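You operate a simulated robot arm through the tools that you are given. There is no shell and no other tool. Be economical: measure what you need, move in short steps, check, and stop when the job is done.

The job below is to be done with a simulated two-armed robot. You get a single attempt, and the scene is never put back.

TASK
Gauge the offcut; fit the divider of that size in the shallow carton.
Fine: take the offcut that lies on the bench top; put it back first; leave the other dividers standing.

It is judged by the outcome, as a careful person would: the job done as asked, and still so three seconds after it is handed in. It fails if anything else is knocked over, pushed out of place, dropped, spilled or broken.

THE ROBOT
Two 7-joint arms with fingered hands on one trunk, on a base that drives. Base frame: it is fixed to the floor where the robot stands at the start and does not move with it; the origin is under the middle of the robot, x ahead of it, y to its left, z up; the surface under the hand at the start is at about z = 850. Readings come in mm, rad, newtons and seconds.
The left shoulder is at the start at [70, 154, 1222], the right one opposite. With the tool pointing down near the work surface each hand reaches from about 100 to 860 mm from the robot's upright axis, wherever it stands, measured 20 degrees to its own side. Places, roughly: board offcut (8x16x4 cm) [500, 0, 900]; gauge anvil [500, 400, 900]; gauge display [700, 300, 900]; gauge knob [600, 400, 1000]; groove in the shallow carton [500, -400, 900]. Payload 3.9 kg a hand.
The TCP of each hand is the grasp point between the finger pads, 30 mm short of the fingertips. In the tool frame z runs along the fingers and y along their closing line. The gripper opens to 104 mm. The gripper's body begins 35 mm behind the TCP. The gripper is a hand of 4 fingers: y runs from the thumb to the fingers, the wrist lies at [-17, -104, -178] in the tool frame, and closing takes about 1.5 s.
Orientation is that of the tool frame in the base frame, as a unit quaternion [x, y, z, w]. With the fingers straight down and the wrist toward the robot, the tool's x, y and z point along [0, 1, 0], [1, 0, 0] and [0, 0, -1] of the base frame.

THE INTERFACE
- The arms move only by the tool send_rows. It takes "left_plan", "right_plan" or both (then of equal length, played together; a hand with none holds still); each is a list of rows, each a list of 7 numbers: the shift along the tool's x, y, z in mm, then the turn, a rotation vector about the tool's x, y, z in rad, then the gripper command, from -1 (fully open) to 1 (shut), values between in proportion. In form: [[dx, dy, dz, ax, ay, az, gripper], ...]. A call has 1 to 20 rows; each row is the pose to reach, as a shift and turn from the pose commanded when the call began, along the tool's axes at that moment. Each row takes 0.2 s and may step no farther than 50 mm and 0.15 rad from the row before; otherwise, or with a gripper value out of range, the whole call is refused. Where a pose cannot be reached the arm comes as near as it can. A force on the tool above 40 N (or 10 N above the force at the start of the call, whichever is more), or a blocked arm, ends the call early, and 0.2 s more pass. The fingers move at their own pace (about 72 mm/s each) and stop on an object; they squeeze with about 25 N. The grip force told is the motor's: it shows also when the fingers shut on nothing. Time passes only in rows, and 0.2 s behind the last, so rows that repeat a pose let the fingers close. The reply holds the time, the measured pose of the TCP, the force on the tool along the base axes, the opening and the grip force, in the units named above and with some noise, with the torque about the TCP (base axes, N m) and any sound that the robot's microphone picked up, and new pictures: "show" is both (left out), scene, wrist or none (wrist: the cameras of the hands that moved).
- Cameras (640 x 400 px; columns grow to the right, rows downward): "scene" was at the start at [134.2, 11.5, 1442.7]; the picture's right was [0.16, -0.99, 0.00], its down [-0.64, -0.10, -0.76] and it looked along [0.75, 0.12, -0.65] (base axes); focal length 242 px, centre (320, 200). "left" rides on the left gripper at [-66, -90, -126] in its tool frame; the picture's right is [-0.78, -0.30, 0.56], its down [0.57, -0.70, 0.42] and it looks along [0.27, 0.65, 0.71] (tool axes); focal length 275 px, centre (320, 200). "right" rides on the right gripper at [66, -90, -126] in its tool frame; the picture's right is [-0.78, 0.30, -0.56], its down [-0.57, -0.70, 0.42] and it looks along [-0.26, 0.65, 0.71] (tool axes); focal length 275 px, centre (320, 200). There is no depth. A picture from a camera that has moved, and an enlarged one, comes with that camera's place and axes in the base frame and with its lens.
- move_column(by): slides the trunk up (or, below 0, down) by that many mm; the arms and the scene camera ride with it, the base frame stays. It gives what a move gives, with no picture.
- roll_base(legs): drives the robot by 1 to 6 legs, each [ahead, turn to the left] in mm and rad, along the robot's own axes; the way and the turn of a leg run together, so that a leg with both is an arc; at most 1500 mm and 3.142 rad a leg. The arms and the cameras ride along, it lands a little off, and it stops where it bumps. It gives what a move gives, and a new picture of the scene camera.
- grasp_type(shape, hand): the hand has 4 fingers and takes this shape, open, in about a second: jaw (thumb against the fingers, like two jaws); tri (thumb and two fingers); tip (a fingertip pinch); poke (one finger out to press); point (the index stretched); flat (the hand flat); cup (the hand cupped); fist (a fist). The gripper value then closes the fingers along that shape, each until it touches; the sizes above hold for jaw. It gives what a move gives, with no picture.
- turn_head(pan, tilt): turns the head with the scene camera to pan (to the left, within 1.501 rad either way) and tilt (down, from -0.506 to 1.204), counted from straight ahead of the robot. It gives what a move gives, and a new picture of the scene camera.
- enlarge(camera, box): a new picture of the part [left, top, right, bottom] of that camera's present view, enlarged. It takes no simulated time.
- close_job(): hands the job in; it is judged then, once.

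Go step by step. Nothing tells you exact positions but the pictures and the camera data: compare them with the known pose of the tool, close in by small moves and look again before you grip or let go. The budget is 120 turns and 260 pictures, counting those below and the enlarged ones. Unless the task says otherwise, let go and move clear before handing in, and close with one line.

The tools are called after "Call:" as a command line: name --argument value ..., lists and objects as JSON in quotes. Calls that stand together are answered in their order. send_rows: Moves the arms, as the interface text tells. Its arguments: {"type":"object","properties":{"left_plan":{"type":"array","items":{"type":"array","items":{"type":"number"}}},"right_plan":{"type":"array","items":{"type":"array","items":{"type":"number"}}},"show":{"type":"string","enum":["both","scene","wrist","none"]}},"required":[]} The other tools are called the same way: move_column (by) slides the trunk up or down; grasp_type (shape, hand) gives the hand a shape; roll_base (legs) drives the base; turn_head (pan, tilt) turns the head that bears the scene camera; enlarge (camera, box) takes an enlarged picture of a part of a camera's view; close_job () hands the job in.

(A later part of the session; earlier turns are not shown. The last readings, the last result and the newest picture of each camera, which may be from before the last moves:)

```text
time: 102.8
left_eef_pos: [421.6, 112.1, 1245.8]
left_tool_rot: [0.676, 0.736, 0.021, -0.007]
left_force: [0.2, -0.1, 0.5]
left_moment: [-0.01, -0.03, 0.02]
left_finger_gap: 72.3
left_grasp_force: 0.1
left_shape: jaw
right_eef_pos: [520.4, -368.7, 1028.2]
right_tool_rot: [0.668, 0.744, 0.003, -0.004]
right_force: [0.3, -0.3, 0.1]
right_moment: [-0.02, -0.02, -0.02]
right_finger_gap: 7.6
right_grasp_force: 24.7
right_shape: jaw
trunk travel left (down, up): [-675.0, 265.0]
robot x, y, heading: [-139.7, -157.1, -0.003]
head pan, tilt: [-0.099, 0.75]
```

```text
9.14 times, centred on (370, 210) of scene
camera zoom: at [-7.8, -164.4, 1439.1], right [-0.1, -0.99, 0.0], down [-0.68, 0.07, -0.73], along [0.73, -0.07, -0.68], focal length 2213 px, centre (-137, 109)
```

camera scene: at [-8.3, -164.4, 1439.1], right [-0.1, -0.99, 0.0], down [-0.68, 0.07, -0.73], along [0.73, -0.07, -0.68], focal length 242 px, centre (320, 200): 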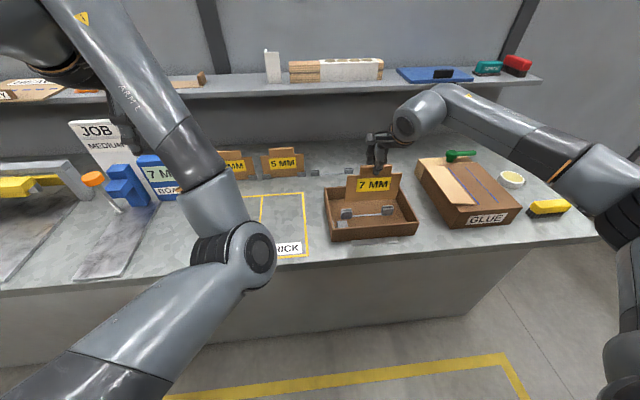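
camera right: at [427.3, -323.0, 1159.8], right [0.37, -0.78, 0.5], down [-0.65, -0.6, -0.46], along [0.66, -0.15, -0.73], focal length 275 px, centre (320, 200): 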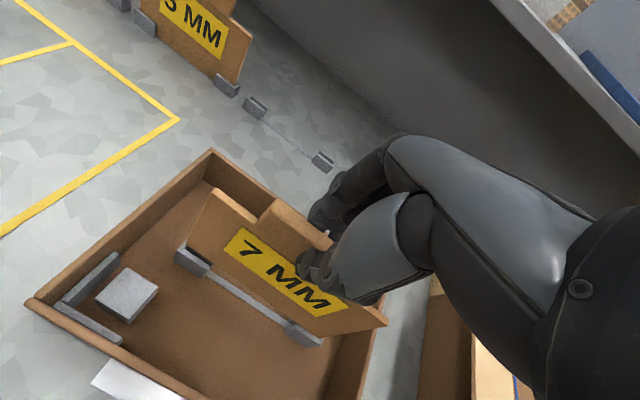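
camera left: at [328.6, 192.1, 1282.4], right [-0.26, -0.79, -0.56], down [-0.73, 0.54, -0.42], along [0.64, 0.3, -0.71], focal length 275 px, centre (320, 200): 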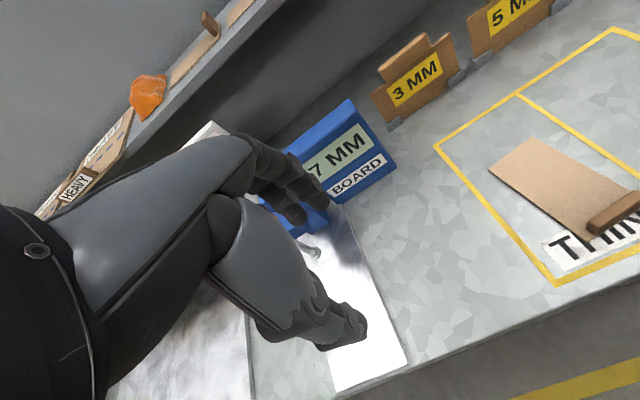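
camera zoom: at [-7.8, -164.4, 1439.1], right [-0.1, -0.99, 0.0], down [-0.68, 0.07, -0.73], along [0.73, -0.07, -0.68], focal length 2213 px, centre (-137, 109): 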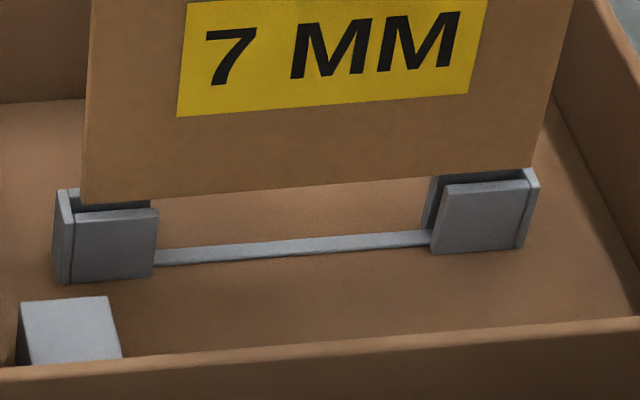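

Free now, about 3.7 mm above contact: it needs +0.75 mm forward, +1 mm left, yaw +0.004. I'll apply and lower 6 mm.

Call:
send_rows --right_plan '[[0.9, 0.85, 0, 0, 0, -0.004, 1], [0.9, 0.85, 2, 0, 0, -0.004, 1], [0.9, 0.85, 4, 0, 0, -0.004, 1], [0.9, 0.85, 6, 0, 0, -0.004, 1], [0.9, 0.85, 6, 0, 0, -0.004, 1]]' --show "none"

Call:
enlarge --camera "right" --box '[160, 215, 220, 275]'

Call:
enlarge --camera "right" --box '[280, 300, 340, 360]'

Call:
enlarge --camera "scene" --box '[335, 190, 405, 230]'

```text
time: 104.0
left_eef_pos: [421.4, 110.8, 1247.1]
left_tool_rot: [0.676, 0.736, 0.022, -0.006]
left_force: [1.4, -0.1, 1.1]
left_moment: [0.01, -0.03, 0.0]
left_finger_gap: 72.8
left_grasp_force: 0.1
left_shape: jaw
right_eef_pos: [521.1, -368.6, 1022.0]
right_tool_rot: [0.667, 0.745, 0.003, -0.004]
right_force: [-0.3, 0.3, -0.6]
right_moment: [-0.05, -0.03, 0.03]
right_finger_gap: 7.6
right_grasp_force: 24.8
right_shape: jaw
trunk travel left (down, up): [-675.0, 265.0]
robot x, y, heading: [-143.2, -157.9, -0.004]
head pan, tilt: [-0.099, 0.75]
```

```text
6.67 times, centred on (190, 245) of right
camera zoom: at [424.8, -313.6, 1148.8], right [0.38, -0.74, 0.55], down [-0.63, -0.64, -0.43], along [0.67, -0.18, -0.72], focal length 1835 px, centre (1187, -100)
```

zoom: 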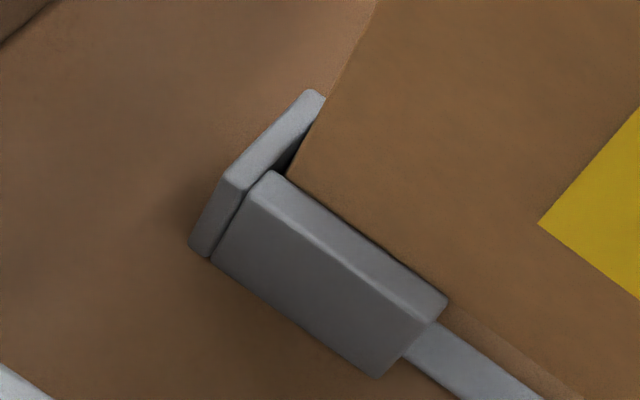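

```text
6.67 times, centred on (310, 330) of right
camera zoom: at [424.8, -313.6, 1148.8], right [0.38, -0.74, 0.55], down [-0.63, -0.64, -0.43], along [0.67, -0.18, -0.72], focal length 1835 px, centre (387, -667)
```

zoom: 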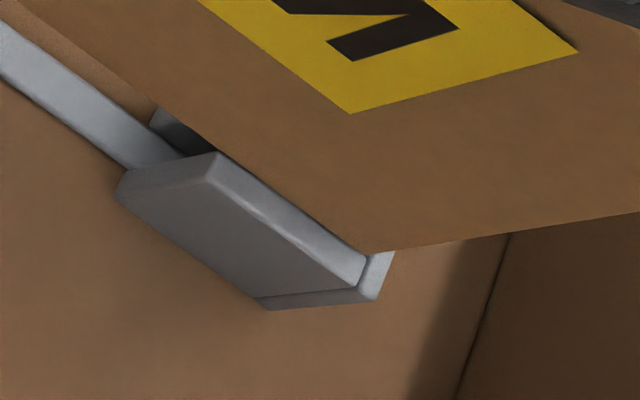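

```text
9.14 times, centred on (370, 210) of scene
camera zoom: at [-8.0, -164.4, 1439.1], right [-0.1, -0.99, 0.0], down [-0.68, 0.07, -0.73], along [0.73, -0.07, -0.68], focal length 2213 px, centre (-137, 109)
```

zoom: 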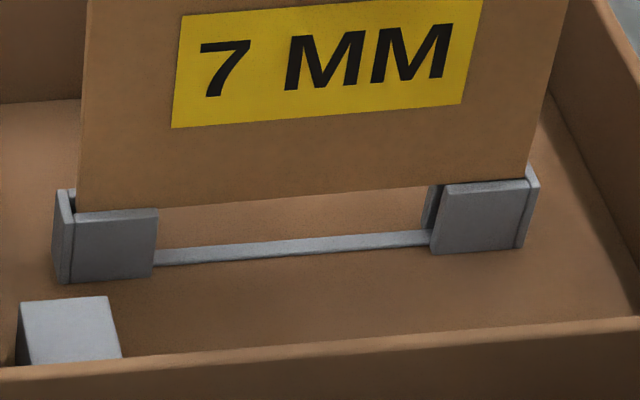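

No contact force at z=1022 — it may be entering. I'll lower 4 mm more.

Call:
send_rows --right_plan '[[0, 0, 1.5, 0, 0, 0, 1], [0, 0, 3, 0, 0, 0, 1], [0, 0, 4, 0, 0, 0, 1], [0, 0, 4, 0, 0, 0, 1]]' --show "none"

Call:
enlarge --camera "right" --box '[160, 215, 220, 275]'

Call:
enlarge --camera "right" --box '[280, 300, 340, 360]'

Call:
enlarge --camera "scene" --box '[335, 190, 405, 230]'

```text
time: 105.0
left_eef_pos: [419.4, 112.7, 1245.2]
left_tool_rot: [0.676, 0.737, 0.021, -0.005]
left_force: [-0.1, 0.2, 0.4]
left_moment: [0.01, 0.0, 0.05]
left_finger_gap: 72.4
left_grasp_force: 0.0
left_shape: jaw
right_eef_pos: [520.2, -365.3, 1019.5]
right_tool_rot: [0.666, 0.746, 0.004, -0.003]
right_force: [0.9, 3.8, 8.5]
right_moment: [0.01, -0.05, 0.02]
right_finger_gap: 7.9
right_grasp_force: 24.4
right_shape: jaw
trunk travel left (down, up): [-675.0, 265.0]
robot x, y, heading: [-142.3, -152.0, -0.001]
head pan, tilt: [-0.099, 0.75]
```

```text
6.67 times, centred on (190, 245) of right
camera zoom: at [423.6, -311.8, 1146.5], right [0.38, -0.74, 0.55], down [-0.63, -0.64, -0.43], along [0.67, -0.18, -0.72], focal length 1835 px, centre (1187, -100)
```

zoom: 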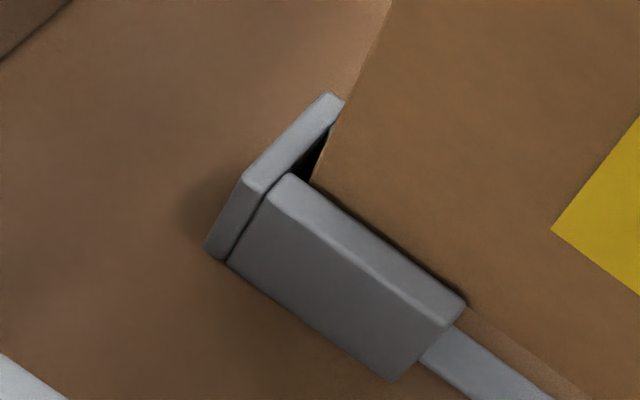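

```text
6.67 times, centred on (310, 330) of right
camera zoom: at [423.6, -311.8, 1146.5], right [0.38, -0.74, 0.55], down [-0.63, -0.64, -0.43], along [0.67, -0.18, -0.72], focal length 1835 px, centre (387, -667)
```

zoom: 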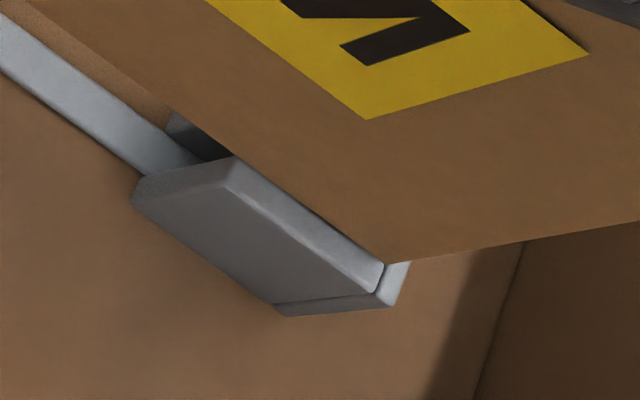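

```text
9.14 times, centred on (370, 210) of scene
camera zoom: at [-9.4, -162.8, 1439.3], right [-0.1, -0.99, 0.0], down [-0.68, 0.07, -0.73], along [0.73, -0.07, -0.68], focal length 2213 px, centre (-137, 109)
```

zoom: 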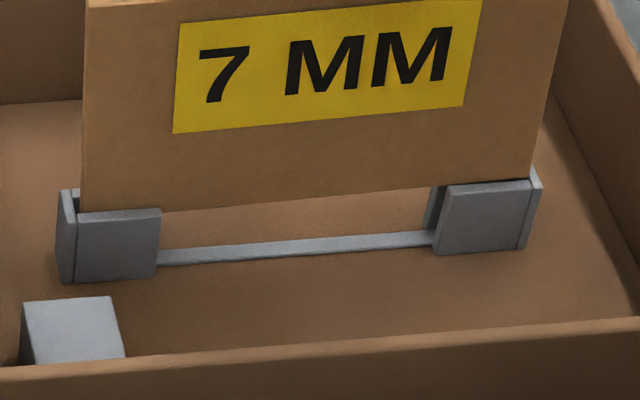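

The left end is entering; the right end catches its end wall again. I'll lift 7 mm (truly free), shift 1.7 mm left, then lower.

Call:
send_rows --right_plan '[[0, 0, -4, 0, 0, 0, 1], [0, 0, -7, 0, 0, 0, 1], [0, 0, -7, 0, 0, 0, 1], [1.7, 0.1, -7, 0, 0, 0, 1], [1.7, 0.1, -5, 0, 0, 0, 1], [1.7, 0.1, -3, 0, 0, 0, 1], [1.7, 0.1, -1, 0, 0, 0, 1], [1.7, 0.1, 0, 0, 0, 0, 1]]' --show "none"

Call:
enlarge --camera "right" --box '[160, 215, 220, 275]'

Call:
enlarge --camera "right" --box '[280, 300, 340, 360]'

Call:
enlarge --camera "scene" --box '[335, 190, 405, 230]'

```text
time: 106.8
left_eef_pos: [419.6, 111.2, 1246.5]
left_tool_rot: [0.676, 0.737, 0.022, -0.005]
left_force: [0.8, -0.8, 0.2]
left_moment: [0.0, 0.01, 0.01]
left_finger_gap: 72.6
left_grasp_force: 0.0
left_shape: jaw
right_eef_pos: [519.3, -365.2, 1020.8]
right_tool_rot: [0.666, 0.746, 0.004, -0.004]
right_force: [0.4, 3.4, 5.1]
right_moment: [-0.06, -0.04, 0.05]
right_finger_gap: 7.7
right_grasp_force: 24.8
right_shape: jaw
trunk travel left (down, up): [-675.0, 265.0]
robot x, y, heading: [-146.0, -149.7, -0.001]
head pan, tilt: [-0.099, 0.75]
```

```text
6.67 times, centred on (190, 245) of right
camera zoom: at [423.9, -310.6, 1146.5], right [0.38, -0.74, 0.55], down [-0.63, -0.64, -0.43], along [0.67, -0.18, -0.72], focal length 1835 px, centre (1187, -100)
```

zoom: 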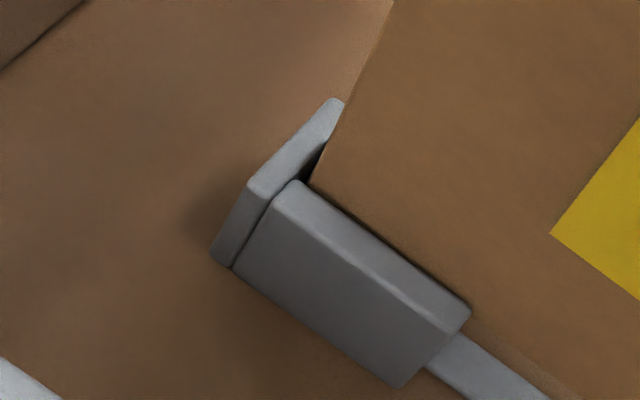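

```text
6.67 times, centred on (310, 330) of right
camera zoom: at [423.9, -310.6, 1146.5], right [0.38, -0.74, 0.55], down [-0.63, -0.64, -0.43], along [0.67, -0.18, -0.72], focal length 1835 px, centre (387, -667)
```

zoom: 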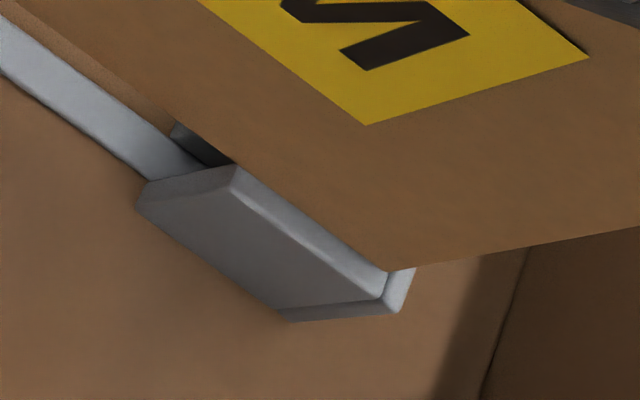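

```text
9.14 times, centred on (370, 210) of scene
camera zoom: at [-9.1, -163.3, 1439.3], right [-0.1, -0.99, 0.0], down [-0.68, 0.07, -0.73], along [0.73, -0.07, -0.68], focal length 2213 px, centre (-137, 109)
```

zoom: 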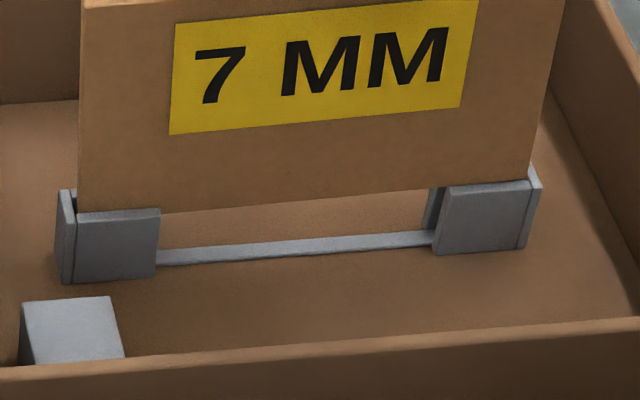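

Force is down to 5 N with only the right end touching. One more lift and a +0.9 mm left, +0.3 mm forward nudge.

Call:
send_rows --right_plan '[[0, 0, -4, 0, 0, 0, 1], [0, 0, -6, 0, 0, 0, 1], [0, 0, -6, 0, 0, 0, 1], [0.9, 0.4, -6, 0, 0, -0.002, 1], [0.9, 0.4, -4, 0, 0, -0.002, 1], [0.9, 0.4, -2, 0, 0, -0.002, 1], [0.9, 0.4, 0, 0, 0, -0.002, 1], [0.9, 0.4, 2, 0, 0, -0.002, 1]]' --show "none"

Call:
enlarge --camera "right" --box '[280, 300, 340, 360]'

Call:
enlarge --camera "scene" --box '[335, 190, 405, 230]'

```text
time: 108.6
left_eef_pos: [420.1, 113.1, 1246.5]
left_tool_rot: [0.675, 0.737, 0.021, -0.005]
left_force: [1.2, -0.3, 1.0]
left_moment: [0.0, 0.01, 0.0]
left_finger_gap: 72.4
left_grasp_force: 0.1
left_shape: jaw
right_eef_pos: [520.5, -362.7, 1019.6]
right_tool_rot: [0.666, 0.746, 0.005, -0.003]
right_force: [-0.1, 4.1, 8.3]
right_moment: [0.0, -0.07, 0.06]
right_finger_gap: 8.0
right_grasp_force: 24.8
right_shape: jaw
trunk travel left (down, up): [-675.0, 265.0]
robot x, y, heading: [-141.8, -156.4, -0.003]
head pan, tilt: [-0.099, 0.75]
```

```text
6.67 times, centred on (310, 330) of right
camera zoom: at [423.7, -309.1, 1145.4], right [0.38, -0.74, 0.55], down [-0.63, -0.64, -0.43], along [0.68, -0.18, -0.71], focal length 1835 px, centre (387, -667)
```

zoom: 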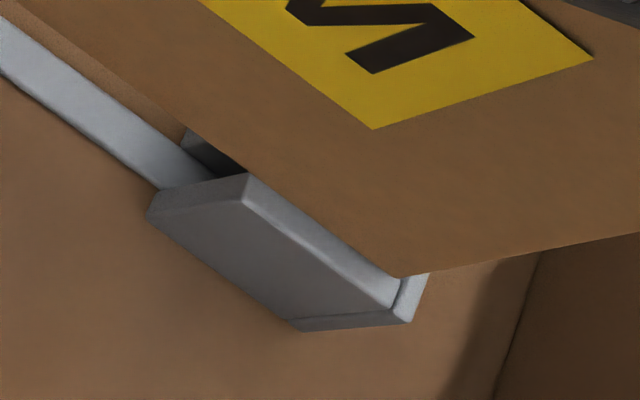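

```text
9.14 times, centred on (370, 210) of scene
camera zoom: at [-9.6, -162.6, 1439.4], right [-0.1, -0.99, 0.0], down [-0.68, 0.07, -0.73], along [0.73, -0.07, -0.68], focal length 2213 px, centre (-137, 109)
```

zoom: 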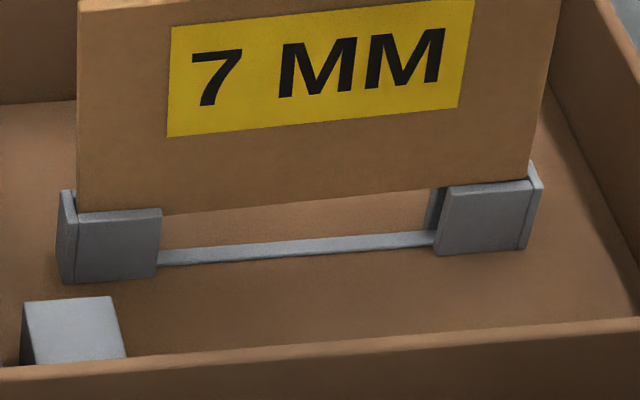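

Left end is inside its slot, right end still rests on its edge. I'll lift just 4 mm, slide left 2.5 mm until the left edge meets its end wall, then lower.

Call:
send_rows --right_plan '[[0, 0, -2, 0, 0, 0, 1], [0, 0, -4.5, 0, 0, 0, 1], [0, 0, -4.5, 0, 0, 0, 1], [1.2, 0.2, -4.5, 0, 0, 0, 1], [2.5, 0.4, -4.5, 0, 0, 0, 1], [2.5, 0.4, -4.5, 0, 0, 0, 1]]' --show "none"

Call:
enlarge --camera "right" --box '[160, 215, 220, 275]'

Call:
enlarge --camera "right" --box '[280, 300, 340, 360]'

Call:
enlarge --camera "scene" --box '[335, 190, 405, 230]'

```text
time: 110.0
left_eef_pos: [420.7, 110.2, 1246.5]
left_tool_rot: [0.676, 0.737, 0.022, -0.006]
left_force: [0.1, -0.2, -0.1]
left_moment: [0.02, 0.01, 0.03]
left_finger_gap: 72.3
left_grasp_force: 0.0
left_shape: jaw
right_eef_pos: [521.1, -364.6, 1020.0]
right_tool_rot: [0.667, 0.745, 0.003, -0.005]
right_force: [0.0, -0.6, -0.1]
right_moment: [-0.05, -0.02, -0.02]
right_finger_gap: 7.6
right_grasp_force: 24.9
right_shape: jaw
trunk travel left (down, up): [-675.0, 265.0]
robot x, y, heading: [-146.6, -156.4, -0.003]
head pan, tilt: [-0.099, 0.75]
```

```text
6.67 times, centred on (190, 245) of right
camera zoom: at [425.0, -309.2, 1147.1], right [0.38, -0.74, 0.55], down [-0.63, -0.64, -0.43], along [0.67, -0.18, -0.72], focal length 1835 px, centre (1187, -100)
```

zoom: 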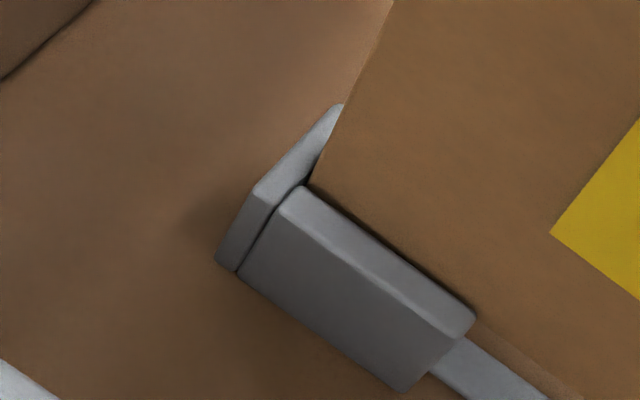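

```text
6.67 times, centred on (310, 330) of right
camera zoom: at [425.0, -309.2, 1147.1], right [0.38, -0.74, 0.55], down [-0.63, -0.64, -0.43], along [0.67, -0.18, -0.72], focal length 1835 px, centre (387, -667)
```

zoom: 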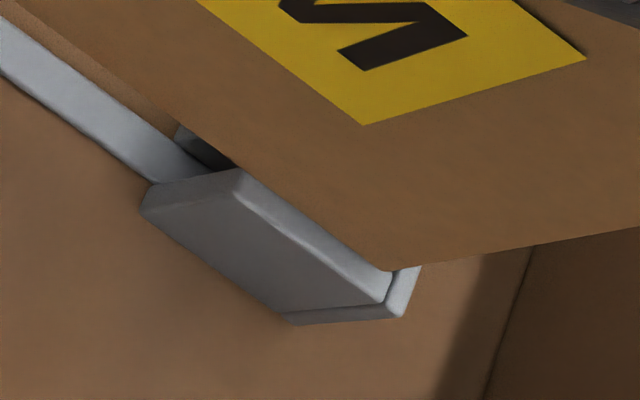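

```text
9.14 times, centred on (370, 210) of scene
camera zoom: at [-8.1, -164.5, 1439.1], right [-0.1, -0.99, 0.0], down [-0.68, 0.07, -0.73], along [0.73, -0.07, -0.68], focal length 2213 px, centre (-137, 109)
```

zoom: 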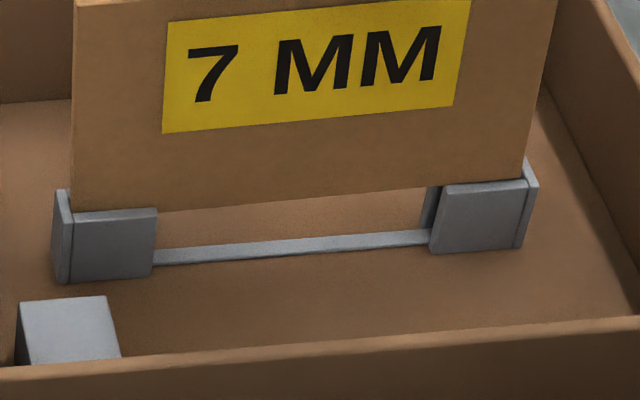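

Unloaded now at z=1020 with good end clearance; the right front edge needs ~0.6 mm forward. I'll add a touch of yaw and lower.

Call:
send_rows --right_plan '[[0, 0.35, 0, 0, 0, -0.006, 1], [0, 0.35, 1.5, 0, 0, -0.006, 1], [0, 0.35, 3, 0, 0, -0.006, 1], [0, 0.35, 4.5, 0, 0, -0.006, 1], [0, 0.35, 6, 0, 0, -0.006, 1], [0, 0.35, 6, 0, 0, -0.006, 1]]' --show "none"

Call:
enlarge --camera "right" --box '[280, 300, 340, 360]'

Call:
enlarge --camera "scene" --box '[335, 190, 405, 230]'

```text
time: 111.4
left_eef_pos: [419.4, 111.9, 1246.0]
left_tool_rot: [0.675, 0.737, 0.021, -0.006]
left_force: [0.2, -0.1, 0.3]
left_moment: [-0.01, 0.01, -0.01]
left_finger_gap: 72.6
left_grasp_force: 0.0
left_shape: jaw
right_eef_pos: [520.1, -361.7, 1018.6]
right_tool_rot: [0.663, 0.748, 0.005, -0.003]
right_force: [0.7, 4.3, 11.1]
right_moment: [0.01, -0.06, 0.05]
right_finger_gap: 7.8
right_grasp_force: 24.6
right_shape: jaw
trunk travel left (down, up): [-675.0, 265.0]
robot x, y, heading: [-138.5, -153.4, -0.001]
head pan, tilt: [-0.099, 0.75]
```

```text
6.67 times, centred on (310, 330) of right
camera zoom: at [423.5, -306.8, 1143.8], right [0.39, -0.74, 0.55], down [-0.63, -0.65, -0.43], along [0.68, -0.18, -0.71], focal length 1835 px, centre (387, -667)
```

zoom: 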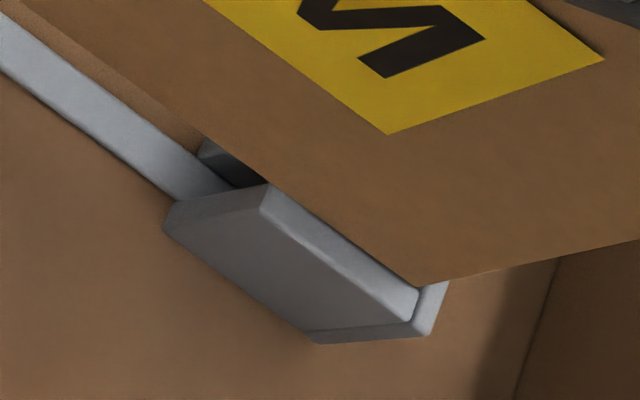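

```text
9.14 times, centred on (370, 210) of scene
camera zoom: at [-9.9, -162.1, 1439.4], right [-0.1, -0.99, 0.0], down [-0.68, 0.07, -0.73], along [0.73, -0.07, -0.68], focal length 2213 px, centre (-137, 109)
```

zoom: 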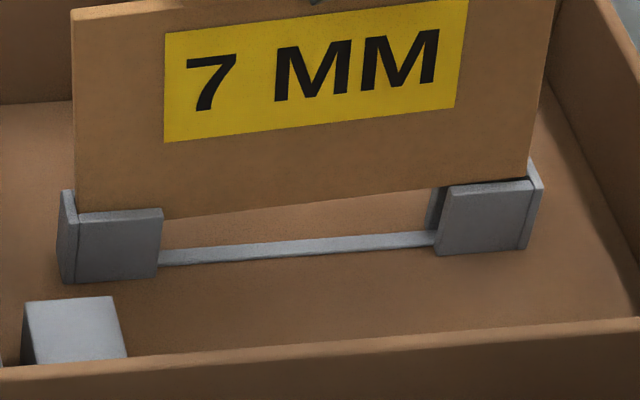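

The right end is still catching, likely on the front wall's rounded edge. I'll lift free and move 0.7 mm forward with slight right-down roll, then lower.

Call:
send_rows --right_plan '[[0, 0, -3, 0, 0, 0, 1], [0, 0, -6, 0, 0, 0, 1], [0, 0, -6, 0, 0, 0, 1], [0, 0.7, -6, 0, 0.015, 0, 1], [0, 0.7, -4, 0, 0.015, 0, 1], [0, 0.7, -2, 0, 0.015, 0, 1], [0, 0.7, 0, 0, 0.015, 0, 1], [0, 0.7, 1, 0, 0.015, 0, 1]]' --show "none"

Call:
enlarge --camera "right" --box '[280, 300, 340, 360]'

Call:
enlarge --camera "right" --box '[160, 215, 220, 275]'

Call:
enlarge --camera "scene" --box '[335, 190, 405, 230]'

```text
time: 113.2
left_eef_pos: [419.3, 112.8, 1247.5]
left_tool_rot: [0.675, 0.737, 0.022, -0.006]
left_force: [1.1, -0.2, 0.1]
left_moment: [-0.01, 0.0, 0.01]
left_finger_gap: 72.6
left_grasp_force: 0.0
left_shape: jaw
right_eef_pos: [521.5, -360.7, 1016.4]
right_tool_rot: [0.662, 0.749, 0.01, -0.009]
right_force: [-0.1, 5.3, 10.7]
right_moment: [-0.03, -0.03, 0.08]
right_finger_gap: 7.9
right_grasp_force: 25.1
right_shape: jaw
trunk travel left (down, up): [-675.0, 265.0]
robot x, y, heading: [-145.0, -152.5, -0.007]
head pan, tilt: [-0.099, 0.75]
```

```text
6.67 times, centred on (310, 330) of right
camera zoom: at [424.3, -308.1, 1144.0], right [0.39, -0.75, 0.54], down [-0.63, -0.64, -0.44], along [0.68, -0.17, -0.72], focal length 1835 px, centre (387, -667)
```

zoom: 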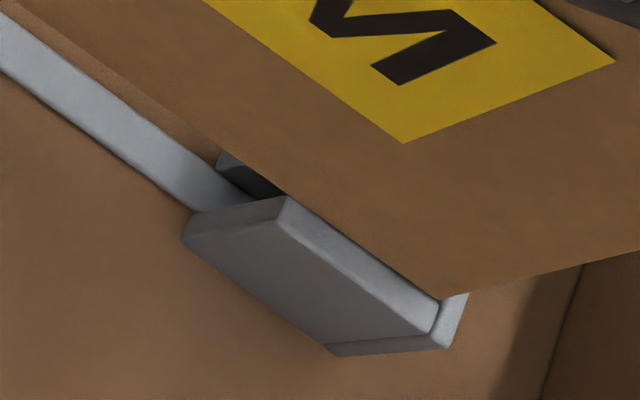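

```text
6.67 times, centred on (190, 245) of right
camera zoom: at [424.3, -308.1, 1144.0], right [0.39, -0.75, 0.54], down [-0.63, -0.64, -0.44], along [0.68, -0.17, -0.72], focal length 1835 px, centre (1187, -100)
```

zoom: 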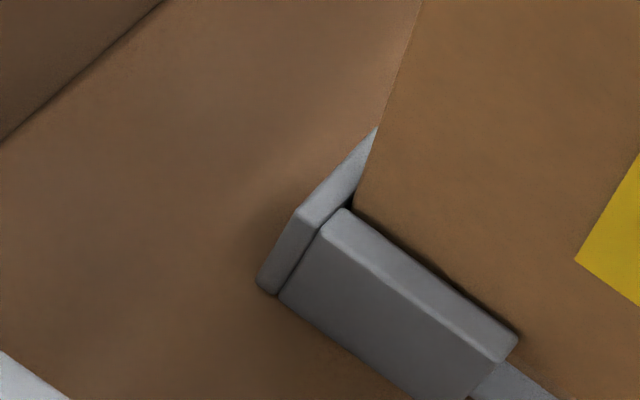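

```text
9.14 times, centred on (370, 210) of scene
camera zoom: at [-10.0, -162.1, 1439.4], right [-0.1, -0.99, 0.0], down [-0.68, 0.07, -0.73], along [0.73, -0.07, -0.68], focal length 2213 px, centre (-137, 109)
```

zoom: 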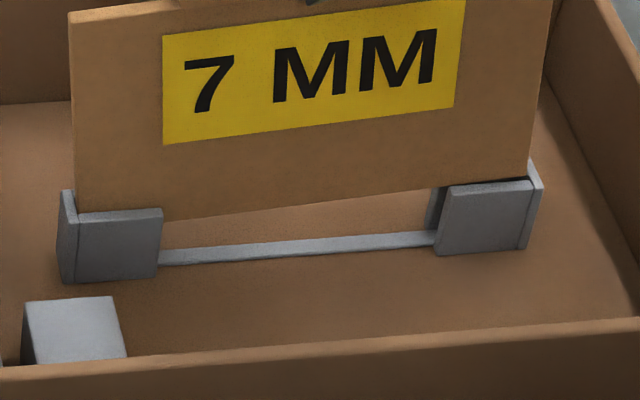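

The contact looks to be at the inner end of the right clip's front wall, so the right end needs to go about 1 mm forward. I'll lift, add yaw 0.009 with +0.5 mm, and lower.

Call:
send_rows --right_plan '[[0, 0, -3, 0, 0, 0, 1], [0, 0, -6, 0, 0, 0, 1], [0, 0, -6, 0, 0, 0, 1], [0, 0.6, -6, 0, 0, -0.009, 1], [0, 0.6, -4, 0, 0, -0.009, 1], [0, 0.6, -2, 0, 0, -0.009, 1], [0, 0.6, 0, 0, 0, -0.009, 1], [0, 0.6, 1, 0, 0, -0.009, 1]]' --show "none"

Call:
enlarge --camera "right" --box '[285, 300, 345, 360]'

Call:
enlarge --camera "scene" --box '[335, 190, 405, 230]'

```text
time: 115.0
left_eef_pos: [419.0, 112.3, 1247.3]
left_tool_rot: [0.675, 0.737, 0.021, -0.005]
left_force: [0.3, -0.2, -0.2]
left_moment: [0.02, -0.02, -0.04]
left_finger_gap: 72.6
left_grasp_force: 0.0
left_shape: jaw
right_eef_pos: [522.7, -358.7, 1015.7]
right_tool_rot: [0.66, 0.752, 0.01, -0.008]
right_force: [0.4, 6.4, 13.4]
right_moment: [-0.04, -0.06, 0.07]
right_finger_gap: 7.9
right_grasp_force: 25.0
right_shape: jaw
trunk travel left (down, up): [-675.0, 265.0]
robot x, y, heading: [-141.0, -155.6, -0.006]
head pan, tilt: [-0.099, 0.75]
```

```text
6.67 times, centred on (315, 330) of right
camera zoom: at [424.4, -308.8, 1143.3], right [0.39, -0.74, 0.54], down [-0.62, -0.65, -0.44], along [0.68, -0.16, -0.72], focal length 1835 px, centre (353, -667)
```

zoom: 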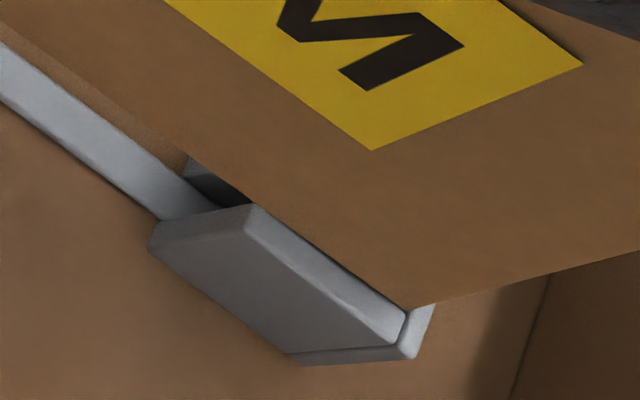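

```text
9.14 times, centred on (370, 210) of scene
camera zoom: at [-10.3, -161.6, 1439.5], right [-0.1, -0.99, 0.0], down [-0.68, 0.07, -0.73], along [0.73, -0.07, -0.68], focal length 2213 px, centre (-137, 109)
```

zoom: 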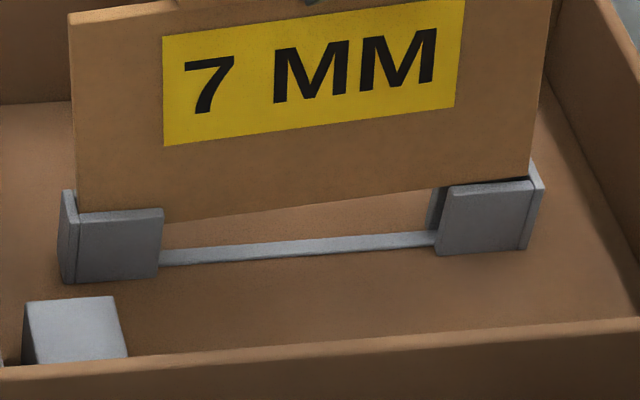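

The board stays stuck between tries because it doesn't fully lift. I'll lift 15 mm clear, and check true unloaded alignment.

Call:
send_rows --right_plan '[[0, 0, -5, 0, 0, 0, 1], [0, 0, -10, 0, 0, 0, 1], [0, 0, -14, 0, 0, 0, 1], [0, 0, -14, 0, 0, 0, 1]]' --show "none"

Call:
enlarge --camera "right" --box '[155, 210, 355, 370]'

Call:
enlarge --camera "scene" --box '[335, 190, 405, 230]'

```text
time: 116.0
left_eef_pos: [421.8, 110.1, 1246.6]
left_tool_rot: [0.676, 0.736, 0.021, -0.006]
left_force: [0.5, 0.4, 0.4]
left_moment: [0.01, 0.03, 0.01]
left_finger_gap: 72.6
left_grasp_force: 0.1
left_shape: jaw
right_eef_pos: [523.2, -363.4, 1027.2]
right_tool_rot: [0.661, 0.751, 0.008, -0.01]
right_force: [0.1, -0.7, -0.3]
right_moment: [-0.02, -0.03, 0.03]
right_finger_gap: 7.9
right_grasp_force: 25.6
right_shape: jaw
trunk travel left (down, up): [-675.0, 265.0]
robot x, y, heading: [-135.0, -151.5, -0.001]
head pan, tilt: [-0.099, 0.75]
```

```text
2.50 times, centred on (255, 290) of right
camera zoom: at [426.1, -312.0, 1154.4], right [0.4, -0.74, 0.54], down [-0.62, -0.65, -0.44], along [0.67, -0.16, -0.72], focal length 688 px, centre (482, -25)
```

zoom: 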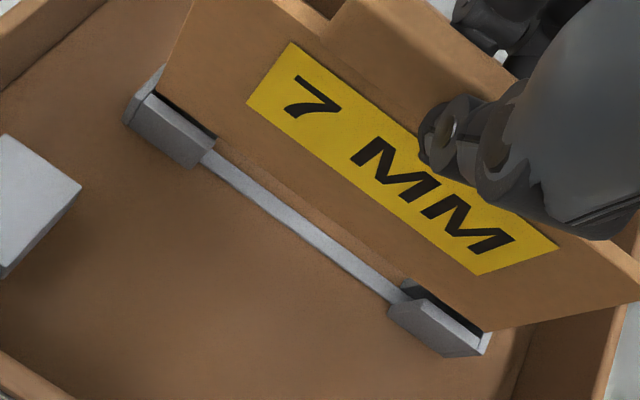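

```text
9.14 times, centred on (370, 210) of scene
camera zoom: at [-8.0, -164.1, 1439.1], right [-0.1, -0.99, 0.0], down [-0.68, 0.07, -0.73], along [0.73, -0.07, -0.68], focal length 2213 px, centre (-137, 109)
```

zoom: 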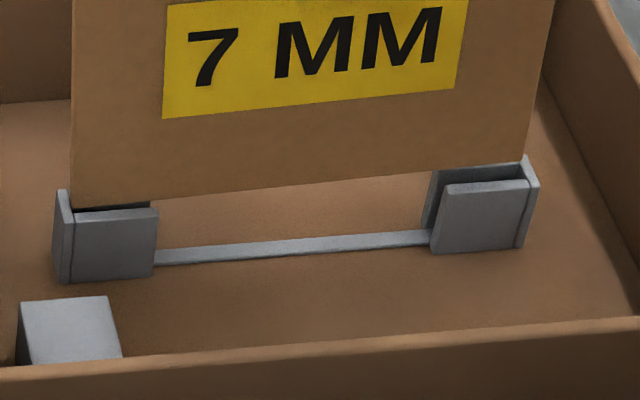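

The board has rolled in the grip (right end ~4 mm high). I'll correct with +0.028 roll, compensating y, and re-measure closely.

Call:
send_rows --right_plan '[[-1.8, 0, 0, 0, 0.014, 0, 1], [-3.5, 0, 0, 0, 0.028, 0, 1], [-3.5, 0, 0, 0, 0.028, 0, 1]]' --show "none"

Call:
enlarge --camera "right" --box '[165, 215, 225, 275]'

Call:
enlarge --camera "right" --box '[285, 305, 345, 365]'

Call:
enlarge --camera "scene" --box '[335, 190, 405, 230]'

```text
time: 116.8
left_eef_pos: [421.4, 111.1, 1245.6]
left_tool_rot: [0.676, 0.736, 0.022, -0.005]
left_force: [0.0, -0.3, 0.2]
left_moment: [0.0, 0.0, -0.01]
left_finger_gap: 72.6
left_grasp_force: 0.2
left_shape: jaw
right_eef_pos: [523.5, -366.2, 1026.0]
right_tool_rot: [0.66, 0.75, 0.017, -0.021]
right_force: [1.3, 0.3, -0.5]
right_moment: [0.02, 0.02, 0.0]
right_finger_gap: 7.9
right_grasp_force: 25.4
right_shape: jaw
trunk travel left (down, up): [-675.0, 265.0]
robot x, y, heading: [-136.9, -157.9, -0.002]
head pan, tilt: [-0.099, 0.75]
```

```text
6.67 times, centred on (195, 245) of right
camera zoom: at [427.1, -318.9, 1156.2], right [0.4, -0.76, 0.51], down [-0.63, -0.63, -0.45], along [0.67, -0.14, -0.73], focal length 1835 px, centre (1153, -100)
```

zoom: 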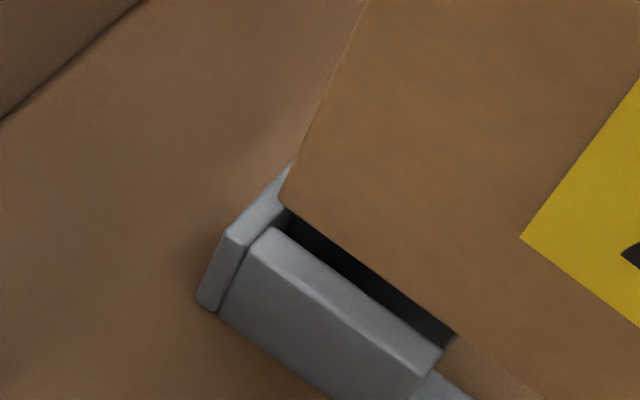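

```text
6.67 times, centred on (315, 335) of right
camera zoom: at [427.1, -318.9, 1156.2], right [0.4, -0.76, 0.51], down [-0.63, -0.63, -0.45], along [0.67, -0.14, -0.73], focal length 1835 px, centre (353, -700)
```

zoom: 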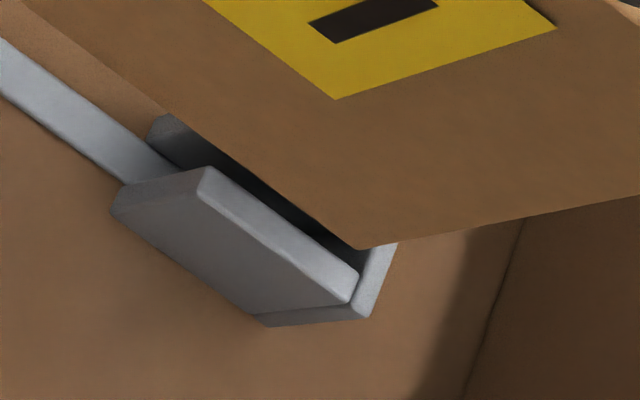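

```text
9.14 times, centred on (370, 210) of scene
camera zoom: at [-7.9, -164.2, 1439.1], right [-0.1, -0.99, 0.0], down [-0.68, 0.07, -0.73], along [0.73, -0.07, -0.68], focal length 2213 px, centre (-137, 109)
```

zoom: 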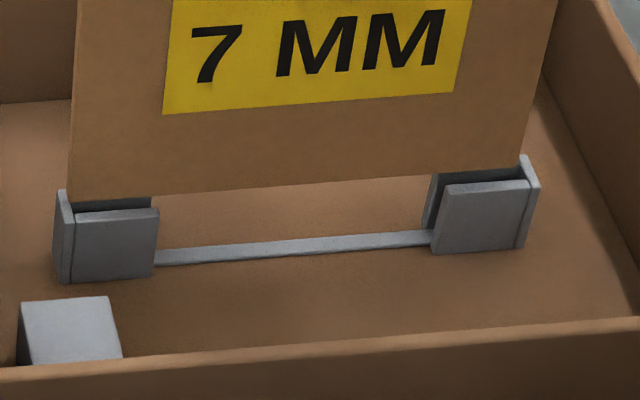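

Measured: dL 1.7, dR 0.9, right 1.7 mm higher, and the board ~2.1 mm too far left. I'll correct all of these and lower to first contact.

Call:
send_rows --right_plan '[[-1.7, -0.6, 0, 0, 0.005, -0.003, 1], [-3.3, -1.2, 0, 0, 0.01, -0.005, 1], [-3.3, -1.2, 2, 0, 0.01, -0.005, 1], [-3.3, -1.2, 4, 0, 0.01, -0.005, 1], [-3.3, -1.2, 6, 0, 0.01, -0.005, 1], [-3.3, -1.2, 6, 0, 0.01, -0.005, 1]]' --show "none"

Call:
enlarge --camera "right" --box '[165, 215, 225, 275]'

Call:
enlarge --camera "right" --box '[285, 305, 345, 365]'

Call:
enlarge --camera "scene" --box '[335, 190, 405, 230]'

```text
time: 118.2
left_eef_pos: [420.5, 111.0, 1244.7]
left_tool_rot: [0.676, 0.737, 0.022, -0.006]
left_force: [0.5, 0.1, 0.8]
left_moment: [0.01, 0.0, -0.02]
left_finger_gap: 72.6
left_grasp_force: 0.1
left_shape: jaw
right_eef_pos: [522.0, -368.9, 1022.0]
right_tool_rot: [0.657, 0.753, 0.022, -0.023]
right_force: [0.0, 1.2, 2.5]
right_moment: [0.0, -0.03, 0.0]
right_finger_gap: 7.8
right_grasp_force: 25.0
right_shape: jaw
trunk travel left (down, up): [-675.0, 265.0]
robot x, y, heading: [-141.6, -154.0, -0.006]
head pan, tilt: [-0.099, 0.75]
```

```text
6.67 times, centred on (195, 245) of right
camera zoom: at [425.8, -323.4, 1151.5], right [0.4, -0.76, 0.51], down [-0.62, -0.63, -0.46], along [0.67, -0.13, -0.73], focal length 1835 px, centre (1153, -100)
```

zoom: 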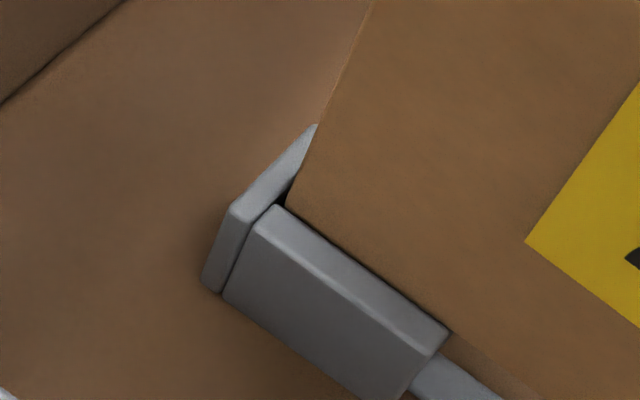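

```text
6.67 times, centred on (315, 335) of right
camera zoom: at [425.8, -323.4, 1151.5], right [0.4, -0.76, 0.51], down [-0.62, -0.63, -0.46], along [0.67, -0.13, -0.73], focal length 1835 px, centre (353, -700)
```

zoom: 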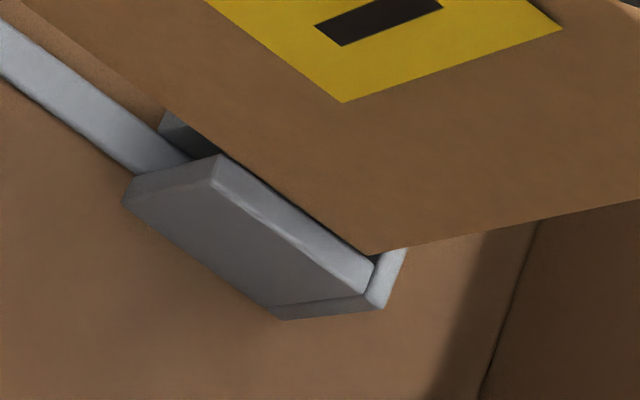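

```text
9.14 times, centred on (370, 210) of scene
camera zoom: at [-8.4, -163.8, 1439.2], right [-0.1, -0.99, 0.0], down [-0.68, 0.07, -0.73], along [0.73, -0.07, -0.68], focal length 2213 px, centre (-137, 109)
```

zoom: 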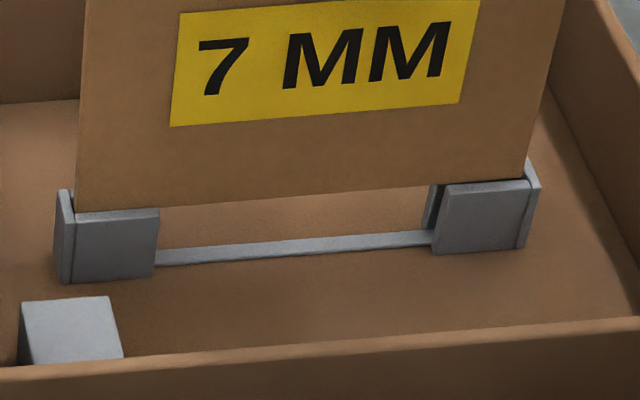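

Ends are centred (≈1 mm each side); both edges are right at the front wall's edge. A light lift and +0.55 mm forward, then lower.

Call:
send_rows --right_plan '[[0, 0, -2, 0, 0, 0, 1], [0, 0, -3.5, 0, 0, 0, 1], [0, 0.6, -3.5, 0, 0, -0.001, 1], [0, 0.6, -2, 0, 0, -0.001, 1], [0, 0.6, 0, 0, 0, -0.001, 1], [0, 0.6, 1.5, 0, 0, -0.001, 1], [0, 0.6, 3, 0, 0, -0.001, 1]]' --show "none"

Call:
enlarge --camera "right" --box '[285, 305, 345, 365]'

Call:
enlarge --camera "scene" --box '[335, 190, 405, 230]'

```text
time: 119.8
left_eef_pos: [419.3, 111.0, 1246.3]
left_tool_rot: [0.677, 0.736, 0.022, -0.006]
left_force: [0.2, -0.5, 0.1]
left_moment: [0.0, -0.01, -0.01]
left_finger_gap: 72.5
left_grasp_force: 0.2
left_shape: jaw
right_eef_pos: [521.7, -366.7, 1019.6]
right_tool_rot: [0.657, 0.753, 0.023, -0.023]
right_force: [0.1, 3.4, 8.2]
right_moment: [-0.04, -0.05, 0.03]
right_finger_gap: 7.8
right_grasp_force: 24.9
right_shape: jaw
trunk travel left (down, up): [-675.0, 265.0]
robot x, y, heading: [-143.3, -152.9, -0.001]
head pan, tilt: [-0.099, 0.75]
```

```text
6.67 times, centred on (315, 335) of right
camera zoom: at [425.1, -321.5, 1149.7], right [0.4, -0.76, 0.51], down [-0.62, -0.63, -0.46], along [0.67, -0.13, -0.73], focal length 1835 px, centre (353, -700)
```

zoom: 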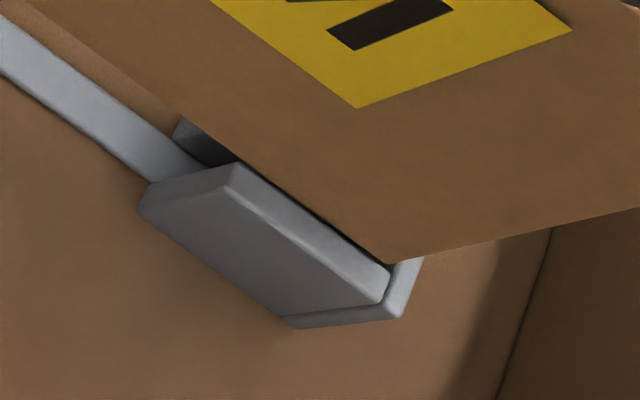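

```text
9.14 times, centred on (370, 210) of scene
camera zoom: at [-9.4, -162.7, 1439.4], right [-0.1, -0.99, 0.0], down [-0.68, 0.07, -0.73], along [0.73, -0.07, -0.68], focal length 2213 px, centre (-137, 109)
```

zoom: 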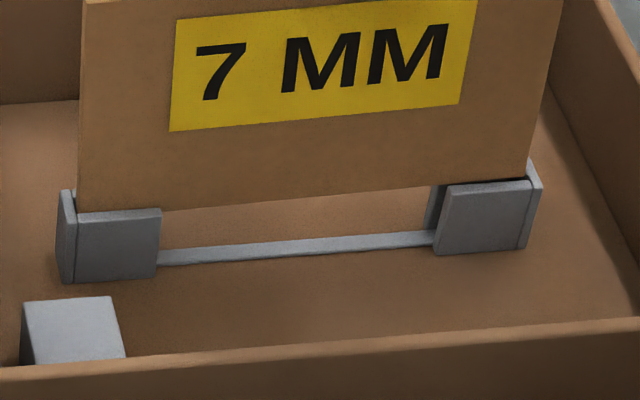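

Let me probe by force: ease to a light load and nudge backward 0.9 mm to see whether it drops.

Call:
send_rows --right_plan '[[0, 0, -1.5, 0, 0, 0, 1], [0, -0.5, -1.5, 0, 0, 0, 1], [0, -0.9, -1.5, 0, 0, 0, 1], [0, -0.9, -0.5, 0, 0, 0, 1], [0, -0.9, -0.5, 0, 0, 0, 1]]' --show "none"

```text
time: 121.0
left_eef_pos: [420.4, 111.8, 1245.5]
left_tool_rot: [0.675, 0.737, 0.022, -0.006]
left_force: [0.7, 0.3, -0.2]
left_moment: [-0.03, 0.03, -0.02]
left_finger_gap: 72.8
left_grasp_force: 0.1
left_shape: jaw
right_eef_pos: [519.6, -367.6, 1020.2]
right_tool_rot: [0.657, 0.753, 0.021, -0.024]
right_force: [1.1, 5.3, 11.4]
right_moment: [0.07, -0.1, 0.06]
right_finger_gap: 7.8
right_grasp_force: 25.2
right_shape: jaw
trunk travel left (down, up): [-675.0, 265.0]
robot x, y, heading: [-141.2, -152.5, 0.003]
head pan, tilt: [-0.099, 0.75]
```

Force rose, so it is the front wall. I'll nudge forward 1.8 mm from here at light load.

Call:
send_rows --right_plan '[[0, 0, -2.5, 0, 0, 0, 1], [0, 0.9, -2.5, 0, 0, 0, 1], [0, 1.8, -2.5, 0, 0, 0, 1], [0, 1.8, -1, 0, 0, 0, 1], [0, 1.8, 0, 0, 0, 0, 1], [0, 1.8, 0, 0, 0, 0, 1]]' --show "none"

```text
time: 122.4
left_eef_pos: [420.0, 110.9, 1247.3]
left_tool_rot: [0.676, 0.736, 0.022, -0.006]
left_force: [-0.2, -0.1, -0.1]
left_moment: [-0.01, 0.02, 0.01]
left_finger_gap: 72.4
left_grasp_force: 0.1
left_shape: jaw
right_eef_pos: [522.6, -368.6, 1019.3]
right_tool_rot: [0.658, 0.752, 0.021, -0.023]
right_force: [-0.1, 0.8, 6.7]
right_moment: [-0.08, -0.01, 0.02]
right_finger_gap: 7.7
right_grasp_force: 25.2
right_shape: jaw
trunk travel left (down, up): [-675.0, 265.0]
robot x, y, heading: [-140.3, -153.5, -0.005]
head pan, tilt: [-0.099, 0.75]
```

Improved (force down, Fy near zero). Another +0.5 mm forward and a little lower.

Call:
send_rows --right_plan '[[0, 0, -1.5, 0, 0, 0, 1], [0, 0.5, -1.5, 0, 0, 0, 1], [0, 0.5, 0, 0, 0, 0, 1], [0, 0.5, 1.5, 0, 0, 0, 1], [0, 0.5, 1.5, 0, 0, 0, 1]]' --show "none"

Call:
enlarge --camera "right" --box '[155, 210, 355, 370]'

Call:
enlarge --camera "scene" --box '[335, 190, 405, 230]'

```text
time: 123.6
left_eef_pos: [419.8, 111.7, 1246.8]
left_tool_rot: [0.675, 0.737, 0.022, -0.005]
left_force: [-0.4, 0.1, -0.2]
left_moment: [0.01, 0.01, -0.01]
left_finger_gap: 72.8
left_grasp_force: 0.0
left_shape: jaw
right_eef_pos: [524.6, -367.2, 1018.4]
right_tool_rot: [0.657, 0.753, 0.021, -0.024]
right_force: [0.8, 3.2, 8.5]
right_moment: [-0.09, 0.0, 0.03]
right_finger_gap: 8.0
right_grasp_force: 25.1
right_shape: jaw
trunk travel left (down, up): [-675.0, 265.0]
robot x, y, heading: [-140.8, -154.3, 0.005]
head pan, tilt: [-0.099, 0.75]
```

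```text
2.50 times, centred on (255, 290) of right
camera zoom: at [426.5, -321.9, 1147.8], right [0.4, -0.76, 0.51], down [-0.62, -0.63, -0.46], along [0.67, -0.13, -0.73], focal length 688 px, centre (482, -25)
```

zoom: 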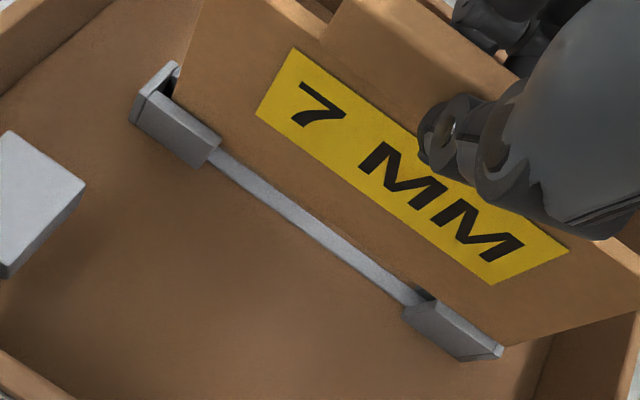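

```text
9.14 times, centred on (370, 210) of scene
camera zoom: at [-9.5, -162.9, 1439.3], right [-0.1, -0.99, 0.0], down [-0.68, 0.07, -0.73], along [0.73, -0.07, -0.68], focal length 2213 px, centre (-137, 109)
```

zoom: 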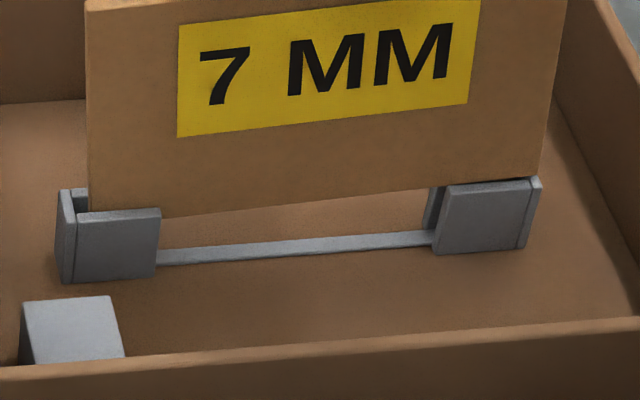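

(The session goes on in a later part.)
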